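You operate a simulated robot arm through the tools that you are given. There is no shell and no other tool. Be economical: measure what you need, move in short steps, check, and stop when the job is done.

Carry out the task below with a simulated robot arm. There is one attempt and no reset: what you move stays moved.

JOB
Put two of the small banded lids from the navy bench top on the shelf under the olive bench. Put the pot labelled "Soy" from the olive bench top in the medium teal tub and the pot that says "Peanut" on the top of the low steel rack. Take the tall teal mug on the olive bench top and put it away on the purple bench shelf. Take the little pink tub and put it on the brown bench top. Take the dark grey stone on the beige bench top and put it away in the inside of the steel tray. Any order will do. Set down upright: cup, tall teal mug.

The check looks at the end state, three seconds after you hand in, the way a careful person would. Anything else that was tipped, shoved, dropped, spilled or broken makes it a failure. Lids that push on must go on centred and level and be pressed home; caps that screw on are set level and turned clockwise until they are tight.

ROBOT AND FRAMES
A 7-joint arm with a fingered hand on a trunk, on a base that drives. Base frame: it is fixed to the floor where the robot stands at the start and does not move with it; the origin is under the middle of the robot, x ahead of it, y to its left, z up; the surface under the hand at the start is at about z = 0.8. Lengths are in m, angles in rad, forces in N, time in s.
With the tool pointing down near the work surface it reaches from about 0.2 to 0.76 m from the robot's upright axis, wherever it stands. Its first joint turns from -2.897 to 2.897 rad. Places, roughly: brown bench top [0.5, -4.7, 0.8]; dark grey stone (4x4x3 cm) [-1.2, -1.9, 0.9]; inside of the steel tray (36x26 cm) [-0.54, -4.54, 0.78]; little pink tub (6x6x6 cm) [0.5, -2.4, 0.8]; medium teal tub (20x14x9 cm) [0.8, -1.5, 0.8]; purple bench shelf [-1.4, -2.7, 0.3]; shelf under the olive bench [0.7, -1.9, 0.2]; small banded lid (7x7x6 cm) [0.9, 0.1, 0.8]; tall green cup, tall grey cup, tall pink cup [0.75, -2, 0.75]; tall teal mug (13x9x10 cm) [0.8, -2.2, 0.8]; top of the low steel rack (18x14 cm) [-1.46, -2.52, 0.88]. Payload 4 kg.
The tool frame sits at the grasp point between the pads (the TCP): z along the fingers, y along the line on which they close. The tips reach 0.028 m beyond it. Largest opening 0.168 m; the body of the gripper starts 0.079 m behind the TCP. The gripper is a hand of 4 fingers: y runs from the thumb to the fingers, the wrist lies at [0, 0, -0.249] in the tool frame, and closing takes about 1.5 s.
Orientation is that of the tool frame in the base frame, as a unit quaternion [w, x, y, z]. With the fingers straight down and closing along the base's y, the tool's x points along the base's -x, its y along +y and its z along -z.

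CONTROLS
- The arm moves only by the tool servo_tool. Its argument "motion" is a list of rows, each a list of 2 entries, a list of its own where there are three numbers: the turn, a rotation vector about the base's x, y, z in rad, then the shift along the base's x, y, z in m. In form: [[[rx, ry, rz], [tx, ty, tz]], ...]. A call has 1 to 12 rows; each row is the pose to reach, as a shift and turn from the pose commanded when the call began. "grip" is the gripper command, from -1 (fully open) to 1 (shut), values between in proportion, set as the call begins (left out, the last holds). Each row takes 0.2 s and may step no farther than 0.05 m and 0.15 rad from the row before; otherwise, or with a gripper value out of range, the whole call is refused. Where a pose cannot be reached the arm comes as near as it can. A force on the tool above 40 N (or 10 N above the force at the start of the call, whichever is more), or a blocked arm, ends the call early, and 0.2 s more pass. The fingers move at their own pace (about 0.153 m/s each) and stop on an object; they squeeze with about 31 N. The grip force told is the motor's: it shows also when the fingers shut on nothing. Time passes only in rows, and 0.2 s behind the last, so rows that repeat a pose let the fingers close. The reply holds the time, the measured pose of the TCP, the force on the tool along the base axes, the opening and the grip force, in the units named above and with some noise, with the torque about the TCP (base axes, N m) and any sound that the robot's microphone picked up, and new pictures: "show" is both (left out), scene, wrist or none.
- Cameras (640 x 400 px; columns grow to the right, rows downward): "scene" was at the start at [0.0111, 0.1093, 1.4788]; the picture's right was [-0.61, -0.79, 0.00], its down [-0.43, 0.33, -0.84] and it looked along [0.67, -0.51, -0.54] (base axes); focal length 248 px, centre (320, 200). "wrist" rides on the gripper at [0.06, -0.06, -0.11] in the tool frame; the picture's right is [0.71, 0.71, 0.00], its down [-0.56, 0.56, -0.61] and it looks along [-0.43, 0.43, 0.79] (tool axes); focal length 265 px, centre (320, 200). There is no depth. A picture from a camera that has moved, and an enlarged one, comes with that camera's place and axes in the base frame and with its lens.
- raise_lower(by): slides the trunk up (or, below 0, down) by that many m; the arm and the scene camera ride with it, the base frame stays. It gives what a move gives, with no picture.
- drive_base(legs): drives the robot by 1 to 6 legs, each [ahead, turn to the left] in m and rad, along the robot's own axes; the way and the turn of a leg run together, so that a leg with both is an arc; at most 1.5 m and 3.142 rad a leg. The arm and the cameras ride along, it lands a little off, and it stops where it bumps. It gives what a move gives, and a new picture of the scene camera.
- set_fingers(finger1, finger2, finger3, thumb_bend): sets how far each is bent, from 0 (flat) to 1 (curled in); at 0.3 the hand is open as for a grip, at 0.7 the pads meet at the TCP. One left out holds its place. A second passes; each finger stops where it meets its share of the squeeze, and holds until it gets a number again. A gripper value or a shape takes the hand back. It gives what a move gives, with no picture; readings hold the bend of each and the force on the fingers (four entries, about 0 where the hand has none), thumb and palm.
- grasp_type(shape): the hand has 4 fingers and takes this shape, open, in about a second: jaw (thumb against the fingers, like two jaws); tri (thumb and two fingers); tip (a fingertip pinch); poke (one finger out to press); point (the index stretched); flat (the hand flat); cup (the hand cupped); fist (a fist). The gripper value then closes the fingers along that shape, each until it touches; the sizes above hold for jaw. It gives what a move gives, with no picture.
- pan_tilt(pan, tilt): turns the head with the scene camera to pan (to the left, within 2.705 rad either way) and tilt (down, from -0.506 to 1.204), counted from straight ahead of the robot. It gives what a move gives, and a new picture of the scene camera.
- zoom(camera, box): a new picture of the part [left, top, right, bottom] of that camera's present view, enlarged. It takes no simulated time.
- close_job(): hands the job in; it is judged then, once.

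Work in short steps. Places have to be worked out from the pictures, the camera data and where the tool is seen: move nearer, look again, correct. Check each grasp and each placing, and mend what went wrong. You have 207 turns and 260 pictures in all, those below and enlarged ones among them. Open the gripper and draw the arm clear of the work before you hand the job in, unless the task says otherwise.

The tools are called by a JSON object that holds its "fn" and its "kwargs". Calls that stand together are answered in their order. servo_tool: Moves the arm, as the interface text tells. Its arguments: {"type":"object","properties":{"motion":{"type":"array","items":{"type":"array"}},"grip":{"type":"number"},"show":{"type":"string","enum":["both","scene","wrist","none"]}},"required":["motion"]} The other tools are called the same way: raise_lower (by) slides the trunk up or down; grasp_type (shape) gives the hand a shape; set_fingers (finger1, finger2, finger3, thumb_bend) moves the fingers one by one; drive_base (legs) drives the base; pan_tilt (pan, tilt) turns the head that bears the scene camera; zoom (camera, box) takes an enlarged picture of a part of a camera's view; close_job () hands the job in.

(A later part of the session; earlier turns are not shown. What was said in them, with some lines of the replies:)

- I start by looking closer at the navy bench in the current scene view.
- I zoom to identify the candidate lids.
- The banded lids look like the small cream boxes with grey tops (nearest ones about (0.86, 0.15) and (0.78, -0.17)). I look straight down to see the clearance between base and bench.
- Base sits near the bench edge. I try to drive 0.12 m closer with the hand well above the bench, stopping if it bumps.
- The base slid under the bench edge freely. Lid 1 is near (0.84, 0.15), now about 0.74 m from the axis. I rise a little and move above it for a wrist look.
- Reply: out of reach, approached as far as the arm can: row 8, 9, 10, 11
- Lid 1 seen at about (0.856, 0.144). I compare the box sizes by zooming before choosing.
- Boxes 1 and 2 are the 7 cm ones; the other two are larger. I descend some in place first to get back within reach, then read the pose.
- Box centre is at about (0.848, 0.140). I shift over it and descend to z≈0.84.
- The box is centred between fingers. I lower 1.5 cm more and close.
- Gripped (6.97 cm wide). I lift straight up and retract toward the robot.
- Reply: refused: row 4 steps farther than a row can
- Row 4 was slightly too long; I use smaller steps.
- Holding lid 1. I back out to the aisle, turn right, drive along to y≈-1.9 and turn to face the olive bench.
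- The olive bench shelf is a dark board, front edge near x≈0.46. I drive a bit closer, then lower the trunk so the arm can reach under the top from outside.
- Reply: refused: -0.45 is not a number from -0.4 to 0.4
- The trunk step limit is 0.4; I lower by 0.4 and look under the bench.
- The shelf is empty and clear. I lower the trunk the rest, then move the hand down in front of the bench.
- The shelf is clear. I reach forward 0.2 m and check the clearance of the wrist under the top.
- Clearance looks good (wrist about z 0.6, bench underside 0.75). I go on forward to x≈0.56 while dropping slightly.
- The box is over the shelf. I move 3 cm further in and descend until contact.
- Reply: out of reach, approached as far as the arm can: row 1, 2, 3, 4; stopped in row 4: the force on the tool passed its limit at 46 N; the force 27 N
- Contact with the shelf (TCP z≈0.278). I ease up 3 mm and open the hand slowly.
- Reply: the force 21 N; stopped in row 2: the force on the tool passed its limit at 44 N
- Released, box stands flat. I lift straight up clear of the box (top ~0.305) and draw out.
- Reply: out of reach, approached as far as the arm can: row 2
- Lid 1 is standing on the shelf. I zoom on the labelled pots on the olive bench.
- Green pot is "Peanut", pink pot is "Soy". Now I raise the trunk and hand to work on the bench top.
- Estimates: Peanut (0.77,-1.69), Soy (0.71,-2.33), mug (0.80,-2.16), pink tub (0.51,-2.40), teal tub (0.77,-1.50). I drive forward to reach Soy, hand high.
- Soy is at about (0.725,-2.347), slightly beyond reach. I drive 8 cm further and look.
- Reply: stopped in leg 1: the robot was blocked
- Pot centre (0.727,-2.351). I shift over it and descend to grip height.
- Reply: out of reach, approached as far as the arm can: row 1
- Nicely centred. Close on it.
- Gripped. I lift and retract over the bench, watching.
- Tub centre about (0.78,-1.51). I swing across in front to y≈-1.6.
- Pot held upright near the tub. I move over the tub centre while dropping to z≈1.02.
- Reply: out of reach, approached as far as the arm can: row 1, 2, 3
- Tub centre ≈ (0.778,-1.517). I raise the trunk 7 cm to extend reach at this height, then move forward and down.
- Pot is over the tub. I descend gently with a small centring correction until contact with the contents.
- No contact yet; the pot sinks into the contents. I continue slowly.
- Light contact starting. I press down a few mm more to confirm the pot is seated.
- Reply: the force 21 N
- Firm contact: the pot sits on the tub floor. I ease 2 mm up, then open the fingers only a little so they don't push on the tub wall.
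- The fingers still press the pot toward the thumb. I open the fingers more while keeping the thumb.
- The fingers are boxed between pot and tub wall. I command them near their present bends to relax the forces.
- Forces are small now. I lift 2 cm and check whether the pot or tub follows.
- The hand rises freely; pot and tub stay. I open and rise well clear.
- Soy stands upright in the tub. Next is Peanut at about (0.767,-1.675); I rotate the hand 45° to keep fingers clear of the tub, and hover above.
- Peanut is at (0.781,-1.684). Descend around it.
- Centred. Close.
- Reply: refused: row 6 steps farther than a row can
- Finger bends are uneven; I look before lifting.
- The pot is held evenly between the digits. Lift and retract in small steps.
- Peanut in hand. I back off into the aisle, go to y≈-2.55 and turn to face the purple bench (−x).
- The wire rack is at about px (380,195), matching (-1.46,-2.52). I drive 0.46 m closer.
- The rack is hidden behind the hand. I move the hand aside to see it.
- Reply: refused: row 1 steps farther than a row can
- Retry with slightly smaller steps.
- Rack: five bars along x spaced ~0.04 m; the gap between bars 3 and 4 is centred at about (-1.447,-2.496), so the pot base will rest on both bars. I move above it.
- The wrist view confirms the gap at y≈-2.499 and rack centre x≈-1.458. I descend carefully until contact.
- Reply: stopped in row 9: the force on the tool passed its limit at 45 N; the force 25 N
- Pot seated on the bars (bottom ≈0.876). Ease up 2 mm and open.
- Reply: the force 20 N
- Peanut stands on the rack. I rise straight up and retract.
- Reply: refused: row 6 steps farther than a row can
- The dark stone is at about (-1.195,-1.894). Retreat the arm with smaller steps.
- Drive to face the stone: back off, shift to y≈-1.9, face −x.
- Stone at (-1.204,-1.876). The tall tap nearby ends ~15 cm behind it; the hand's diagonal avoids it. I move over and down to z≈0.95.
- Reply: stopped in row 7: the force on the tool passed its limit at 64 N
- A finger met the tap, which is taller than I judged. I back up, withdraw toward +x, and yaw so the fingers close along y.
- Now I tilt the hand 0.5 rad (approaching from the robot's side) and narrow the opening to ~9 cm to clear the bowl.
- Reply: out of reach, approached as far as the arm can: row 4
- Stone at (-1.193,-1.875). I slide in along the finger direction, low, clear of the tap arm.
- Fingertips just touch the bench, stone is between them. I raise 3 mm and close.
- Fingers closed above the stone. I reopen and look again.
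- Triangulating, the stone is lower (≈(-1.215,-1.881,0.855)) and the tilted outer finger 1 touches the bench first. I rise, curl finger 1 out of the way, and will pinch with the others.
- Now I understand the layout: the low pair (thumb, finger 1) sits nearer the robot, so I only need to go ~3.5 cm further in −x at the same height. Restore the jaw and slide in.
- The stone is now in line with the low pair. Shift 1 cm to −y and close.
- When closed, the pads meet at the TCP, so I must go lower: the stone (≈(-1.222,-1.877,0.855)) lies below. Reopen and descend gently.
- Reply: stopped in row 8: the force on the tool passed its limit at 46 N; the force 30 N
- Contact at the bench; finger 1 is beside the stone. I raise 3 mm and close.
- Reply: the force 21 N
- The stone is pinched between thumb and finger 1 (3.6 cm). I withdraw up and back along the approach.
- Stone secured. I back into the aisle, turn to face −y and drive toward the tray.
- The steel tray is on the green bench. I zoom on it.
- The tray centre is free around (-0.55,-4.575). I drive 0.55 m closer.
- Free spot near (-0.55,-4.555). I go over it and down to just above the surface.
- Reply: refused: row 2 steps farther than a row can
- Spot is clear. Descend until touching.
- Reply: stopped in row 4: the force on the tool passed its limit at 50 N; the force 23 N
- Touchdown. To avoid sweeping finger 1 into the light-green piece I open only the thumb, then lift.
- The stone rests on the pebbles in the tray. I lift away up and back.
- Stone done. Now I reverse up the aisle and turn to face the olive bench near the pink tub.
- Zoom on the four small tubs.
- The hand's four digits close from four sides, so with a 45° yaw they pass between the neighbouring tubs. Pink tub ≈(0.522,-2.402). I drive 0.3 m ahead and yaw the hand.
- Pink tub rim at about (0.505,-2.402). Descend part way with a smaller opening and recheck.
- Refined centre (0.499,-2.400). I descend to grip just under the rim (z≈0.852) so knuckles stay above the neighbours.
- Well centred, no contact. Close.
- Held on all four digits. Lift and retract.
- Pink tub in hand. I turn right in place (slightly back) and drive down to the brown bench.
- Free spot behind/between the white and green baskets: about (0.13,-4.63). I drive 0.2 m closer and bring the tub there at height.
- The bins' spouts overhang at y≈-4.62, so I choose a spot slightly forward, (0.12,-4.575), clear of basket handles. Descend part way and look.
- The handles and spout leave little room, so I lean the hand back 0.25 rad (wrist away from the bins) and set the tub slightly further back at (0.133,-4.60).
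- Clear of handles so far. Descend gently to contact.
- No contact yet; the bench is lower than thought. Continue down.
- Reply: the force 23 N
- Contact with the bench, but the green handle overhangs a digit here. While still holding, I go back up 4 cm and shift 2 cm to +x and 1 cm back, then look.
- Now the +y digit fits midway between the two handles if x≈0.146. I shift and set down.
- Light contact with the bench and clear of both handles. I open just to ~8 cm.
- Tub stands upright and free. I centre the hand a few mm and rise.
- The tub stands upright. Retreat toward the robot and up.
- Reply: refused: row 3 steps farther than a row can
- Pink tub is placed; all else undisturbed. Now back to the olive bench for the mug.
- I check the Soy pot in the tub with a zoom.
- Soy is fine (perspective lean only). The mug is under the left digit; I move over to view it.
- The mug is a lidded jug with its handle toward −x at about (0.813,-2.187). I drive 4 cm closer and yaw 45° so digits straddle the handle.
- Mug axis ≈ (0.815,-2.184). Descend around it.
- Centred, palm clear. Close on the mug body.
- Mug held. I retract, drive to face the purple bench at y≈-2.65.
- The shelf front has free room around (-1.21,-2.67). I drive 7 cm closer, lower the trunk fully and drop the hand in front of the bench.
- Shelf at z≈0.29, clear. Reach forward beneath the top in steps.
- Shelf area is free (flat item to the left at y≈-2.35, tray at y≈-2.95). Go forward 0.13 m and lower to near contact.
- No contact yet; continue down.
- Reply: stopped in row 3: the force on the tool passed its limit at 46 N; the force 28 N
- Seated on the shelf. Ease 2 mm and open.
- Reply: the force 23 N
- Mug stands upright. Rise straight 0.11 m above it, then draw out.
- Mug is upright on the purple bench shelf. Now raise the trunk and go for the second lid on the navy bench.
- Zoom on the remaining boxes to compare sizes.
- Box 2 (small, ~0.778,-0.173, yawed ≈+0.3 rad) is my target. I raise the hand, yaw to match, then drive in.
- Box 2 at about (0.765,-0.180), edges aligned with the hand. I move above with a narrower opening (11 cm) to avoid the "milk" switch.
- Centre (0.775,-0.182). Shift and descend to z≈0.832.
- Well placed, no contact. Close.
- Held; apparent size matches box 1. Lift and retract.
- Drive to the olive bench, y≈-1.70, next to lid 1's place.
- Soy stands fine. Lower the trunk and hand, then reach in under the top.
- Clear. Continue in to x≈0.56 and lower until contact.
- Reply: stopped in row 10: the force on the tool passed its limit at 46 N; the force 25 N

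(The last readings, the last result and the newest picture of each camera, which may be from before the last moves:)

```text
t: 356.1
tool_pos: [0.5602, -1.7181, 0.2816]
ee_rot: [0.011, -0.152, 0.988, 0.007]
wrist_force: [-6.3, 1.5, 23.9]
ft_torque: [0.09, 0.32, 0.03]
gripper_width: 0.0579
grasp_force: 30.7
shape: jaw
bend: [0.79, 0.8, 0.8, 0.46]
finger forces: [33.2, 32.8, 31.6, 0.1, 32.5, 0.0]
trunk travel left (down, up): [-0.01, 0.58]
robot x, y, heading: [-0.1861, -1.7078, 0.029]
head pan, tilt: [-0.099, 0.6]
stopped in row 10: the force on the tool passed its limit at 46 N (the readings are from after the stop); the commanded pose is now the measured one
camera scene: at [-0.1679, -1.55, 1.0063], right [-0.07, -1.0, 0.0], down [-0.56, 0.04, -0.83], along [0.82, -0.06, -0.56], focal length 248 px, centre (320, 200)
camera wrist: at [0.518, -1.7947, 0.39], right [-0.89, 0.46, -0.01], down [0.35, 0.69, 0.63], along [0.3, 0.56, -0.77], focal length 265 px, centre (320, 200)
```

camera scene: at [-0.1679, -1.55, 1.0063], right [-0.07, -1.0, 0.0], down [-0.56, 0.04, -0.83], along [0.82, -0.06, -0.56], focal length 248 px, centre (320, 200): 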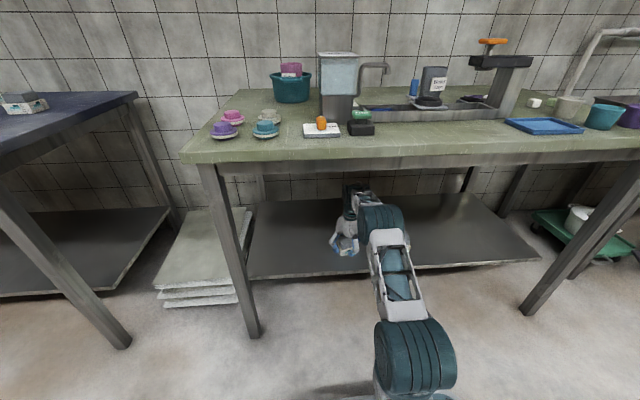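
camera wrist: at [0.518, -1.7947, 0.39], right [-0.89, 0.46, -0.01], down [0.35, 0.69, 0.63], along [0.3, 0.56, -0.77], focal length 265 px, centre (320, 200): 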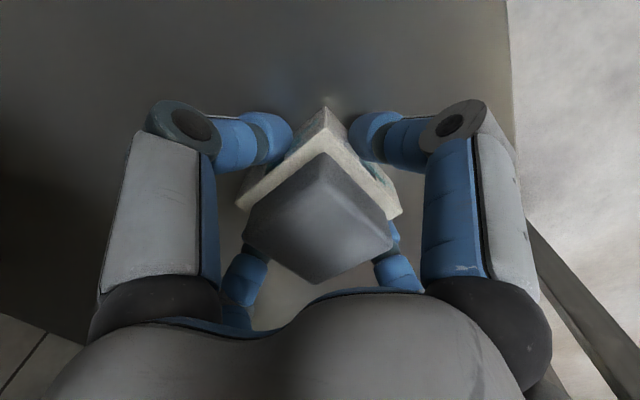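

Seated on the shelf. Ease up and open.

{"fn": "servo_tool", "kwargs": {"motion": [[[0, 0, 0], [0, 0, 0.002]]], "show": "none"}}

{"fn": "servo_tool", "kwargs": {"motion": [[[0, 0, 0], [0, 0, 0]], [[0, 0, 0], [0, 0, 0]], [[0, 0, 0], [0, 0, 0]], [[0, 0, 0], [0, 0, 0]]], "grip": -1, "show": "wrist"}}

```text
t: 356.5
tool_pos: [0.5602, -1.718, 0.281]
ee_rot: [0.01, -0.152, 0.988, 0.007]
wrist_force: [-4.0, 0.2, 23.7]
ft_torque: [0.08, 0.23, 0.03]
gripper_width: 0.0581
grasp_force: 31.2
shape: jaw
bend: [0.79, 0.8, 0.8, 0.46]
finger forces: [32.4, 32.6, 32.0, 0.0, 32.6, 0.1]
trunk travel left (down, up): [-0.01, 0.58]
robot x, y, heading: [-0.1889, -1.7067, 0.025]
head pan, tilt: [-0.099, 0.6]
```

```text
t: 357.1
tool_pos: [0.5624, -1.716, 0.2831]
ee_rot: [0.014, -0.154, 0.988, 0.006]
wrist_force: [0.6, 0.2, 0.4]
ft_torque: [0.01, 0.03, 0.01]
gripper_width: 0.1678
grasp_force: 0.0
shape: jaw
bend: [0.3, 0.3, 0.3, 0.3]
finger forces: [0.0, 0.0, 0.0, 0.0, 0.0, 0.0]
trunk travel left (down, up): [-0.01, 0.58]
robot x, y, heading: [-0.1875, -1.705, 0.026]
head pan, tilt: [-0.099, 0.6]
stopped in row 2: the force on the tool passed its limit at 44 N (the readings are from after the stop); the commanded pose is now the measured one
camera wrist: at [0.5211, -1.7918, 0.39], right [-0.89, 0.46, -0.02], down [0.34, 0.69, 0.64], along [0.3, 0.56, -0.77], focal length 265 px, centre (320, 200)
```

wrist: 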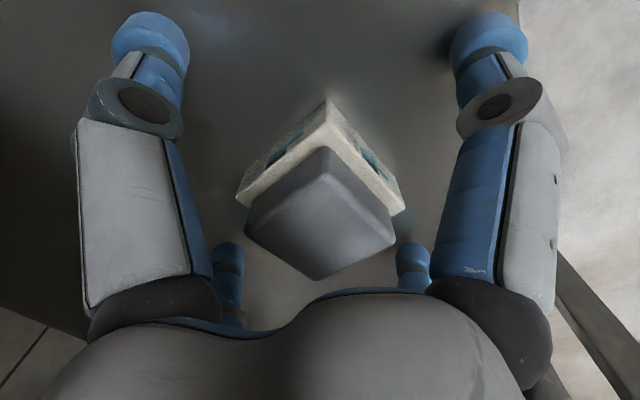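

Released and level. Rise and draw out.

{"fn": "servo_tool", "kwargs": {"motion": [[[0, 0, 0], [0, 0, 0.03]], [[0, 0, 0], [0, 0, 0.06]], [[0, 0, 0], [-0.01, 0, 0.08]], [[0, 0, 0], [-0.05, 0, 0.085]], [[0, 0, 0], [-0.095, 0, 0.085]], [[0, 0, 0], [-0.14, 0, 0.085]], [[0, 0, 0], [-0.185, 0, 0.085]], [[0, 0, 0], [-0.23, 0, 0.085]], [[0, 0, 0], [-0.275, 0, 0.085]], [[0, 0, 0], [-0.32, 0, 0.085]], [[0, 0, 0], [-0.365, 0, 0.085]]], "show": "scene"}}

```text
t: 359.4
tool_pos: [0.1982, -1.7148, 0.3687]
ee_rot: [0.016, -0.152, 0.988, 0.006]
wrist_force: [0.1, 0.2, -0.3]
ft_torque: [-0.02, -0.03, -0.01]
gripper_width: 0.1681
grasp_force: 0.0
shape: jaw
bend: [0.3, 0.3, 0.3, 0.3]
finger forces: [0.1, 0.0, 0.0, 0.0, 0.1, 0.0]
trunk travel left (down, up): [-0.01, 0.58]
robot x, y, heading: [-0.1893, -1.7057, 0.023]
head pan, tilt: [-0.099, 0.6]
camera scene: at [-0.1657, -1.5499, 1.006], right [-0.07, -1.0, 0.0], down [-0.56, 0.04, -0.82], along [0.82, -0.06, -0.57], focal length 248 px, centre (320, 200)
```

scene: 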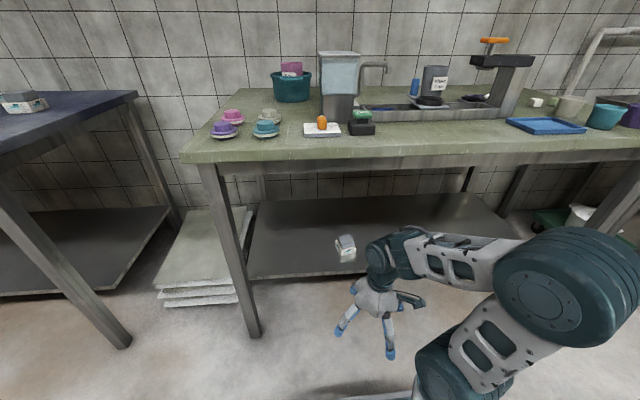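

I back off and raise the arm to confirm both lids on the shelf.

{"fn": "drive_base", "kwargs": {"legs": [[-0.25, 0]]}}

{"fn": "raise_lower", "kwargs": {"by": 0.2}}

{"fn": "servo_tool", "kwargs": {"motion": [[[0, 0, 0], [0, -0.04, 0.03]], [[0, 0, 0], [0, -0.08, 0.06]], [[0, 0, 0], [-0.02, -0.12, 0.08]], [[0, 0, 0], [-0.05, -0.16, 0.08]], [[0, 0, 0], [-0.08, -0.2, 0.08]], [[0, 0, 0], [-0.11, -0.24, 0.08]]], "show": "scene"}}

```text
t: 361.3
tool_pos: [-0.0515, -1.7201, 0.3687]
ee_rot: [0.016, -0.155, 0.988, 0.006]
wrist_force: [1.0, 0.3, 0.3]
ft_torque: [-0.02, -0.01, 0.01]
gripper_width: 0.1677
grasp_force: 0.0
shape: jaw
bend: [0.3, 0.3, 0.3, 0.3]
finger forces: [0.0, 0.0, 0.1, 0.0, 0.1, 0.0]
trunk travel left (down, up): [-0.01, 0.58]
robot x, y, heading: [-0.4358, -1.7145, 0.027]
head pan, tilt: [-0.099, 0.6]
camera scene: at [-0.4157, -1.5569, 1.006], right [-0.07, -1.0, 0.0], down [-0.56, 0.04, -0.83], along [0.82, -0.06, -0.56], focal length 248 px, centre (320, 200)
```

scene: 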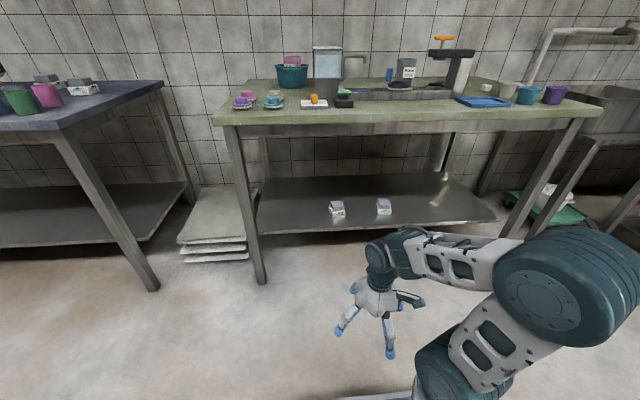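

```text
t: 363.4
tool_pos: [-0.0512, -1.7213, 0.5678]
ee_rot: [0.016, -0.155, 0.988, 0.006]
wrist_force: [0.3, -0.5, 0.0]
ft_torque: [-0.04, 0.02, 0.03]
gripper_width: 0.1679
grasp_force: 0.0
shape: jaw
bend: [0.3, 0.3, 0.3, 0.3]
finger forces: [0.0, 0.0, 0.0, 0.1, 0.0, 0.0]
trunk travel left (down, up): [-0.21, 0.38]
robot x, y, heading: [-0.4392, -1.7125, 0.029]
head pan, tilt: [-0.099, 0.6]
```

```text
t: 364.8
tool_pos: [-0.1607, -1.9594, 0.6477]
ee_rot: [0.016, -0.154, 0.988, 0.006]
wrist_force: [0.8, -0.9, 0.6]
ft_torque: [0.01, 0.02, 0.02]
gripper_width: 0.1679
grasp_force: 0.1
shape: jaw
bend: [0.3, 0.3, 0.3, 0.3]
finger forces: [0.0, 0.0, 0.0, 0.0, 0.0, 0.1]
trunk travel left (down, up): [-0.21, 0.38]
robot x, y, heading: [-0.437, -1.7152, 0.03]
head pan, tilt: [-0.099, 0.6]
camera scene: at [-0.4155, -1.5567, 1.206], right [-0.07, -1.0, 0.0], down [-0.56, 0.04, -0.82], along [0.82, -0.06, -0.57], focal length 248 px, centre (320, 200)
```

scene: 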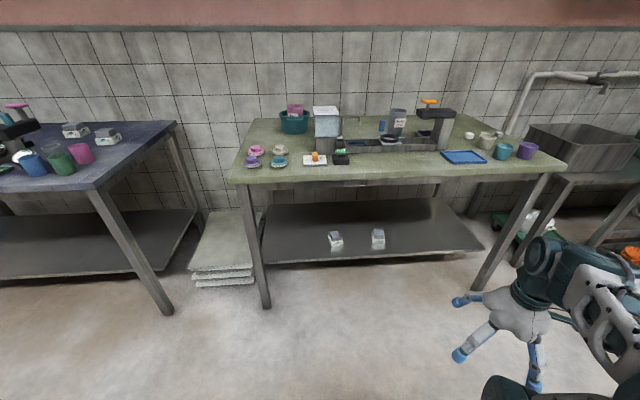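

Both lids stand on the shelf. I check the beige bench (tap, bowl) that a finger touched earlier.

{"fn": "raise_lower", "kwargs": {"by": 0.3}}

{"fn": "pan_tilt", "kwargs": {"pan": -2.7, "tilt": 0.6}}

```text
t: 367.8
tool_pos: [-0.1612, -1.9596, 0.9471]
ee_rot: [0.016, -0.154, 0.988, 0.005]
wrist_force: [0.7, -0.2, -0.3]
ft_torque: [-0.03, -0.01, 0.02]
gripper_width: 0.1679
grasp_force: 0.1
shape: jaw
bend: [0.3, 0.3, 0.3, 0.3]
finger forces: [0.0, 0.0, 0.0, 0.1, 0.1, 0.1]
trunk travel left (down, up): [-0.51, 0.08]
robot x, y, heading: [-0.4389, -1.7135, 0.029]
head pan, tilt: [-0.099, 0.6]
```

```text
t: 370.2
tool_pos: [-0.1605, -1.9593, 0.9467]
ee_rot: [0.016, -0.155, 0.988, 0.006]
wrist_force: [0.2, 0.4, 0.2]
ft_torque: [0.01, 0.01, -0.02]
gripper_width: 0.1678
grasp_force: 0.0
shape: jaw
bend: [0.3, 0.3, 0.3, 0.3]
finger forces: [0.1, 0.1, 0.0, 0.0, 0.0, 0.0]
trunk travel left (down, up): [-0.51, 0.08]
robot x, y, heading: [-0.4416, -1.7142, 0.031]
head pan, tilt: [-2.7, 0.6]
camera scene: at [-0.5827, -1.5909, 1.506], right [-0.45, 0.89, 0.0], down [0.5, 0.26, -0.83], along [-0.74, -0.37, -0.56], focal length 248 px, centre (320, 200)
```

scene: 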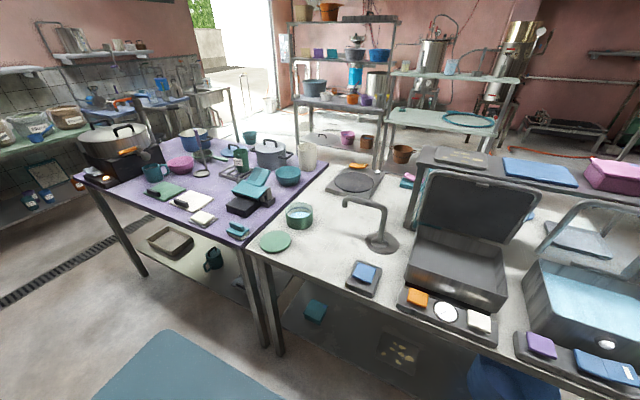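

The tap, bowl, Peanut pot on the rack and mug on the shelf all stand as they should. The arm is clear and the hand is open, so I hand in.

{"fn": "close_job", "kwargs": {}}

```text
The job is handed in.
```

I put all seven items in their places and handed the job in. In the last pictures I took of each, nothing had tipped or spilled.

- **Lids:** two small banded lids stand on the olive bench shelf. I took the small cream boxes with grey tops to be the "banded lids", as one matched the size and place you gave.
- **Soy pot:** it stands upright in the medium teal tub.
- **Peanut pot:** it stands on top of the low steel rack.
- **Teal mug:** it stands upright on the purple bench shelf.
- **Pink tub:** it is on the brown bench top, behind the baskets.
- **Dark grey stone:** it is inside the steel tray.

Two contacts happened along the way. A finger struck the tap on the beige bench while I reached for the stone, but the tap was still upright and in place at the end. Releasing the Soy pot may have nudged the teal tub by about a centimetre.
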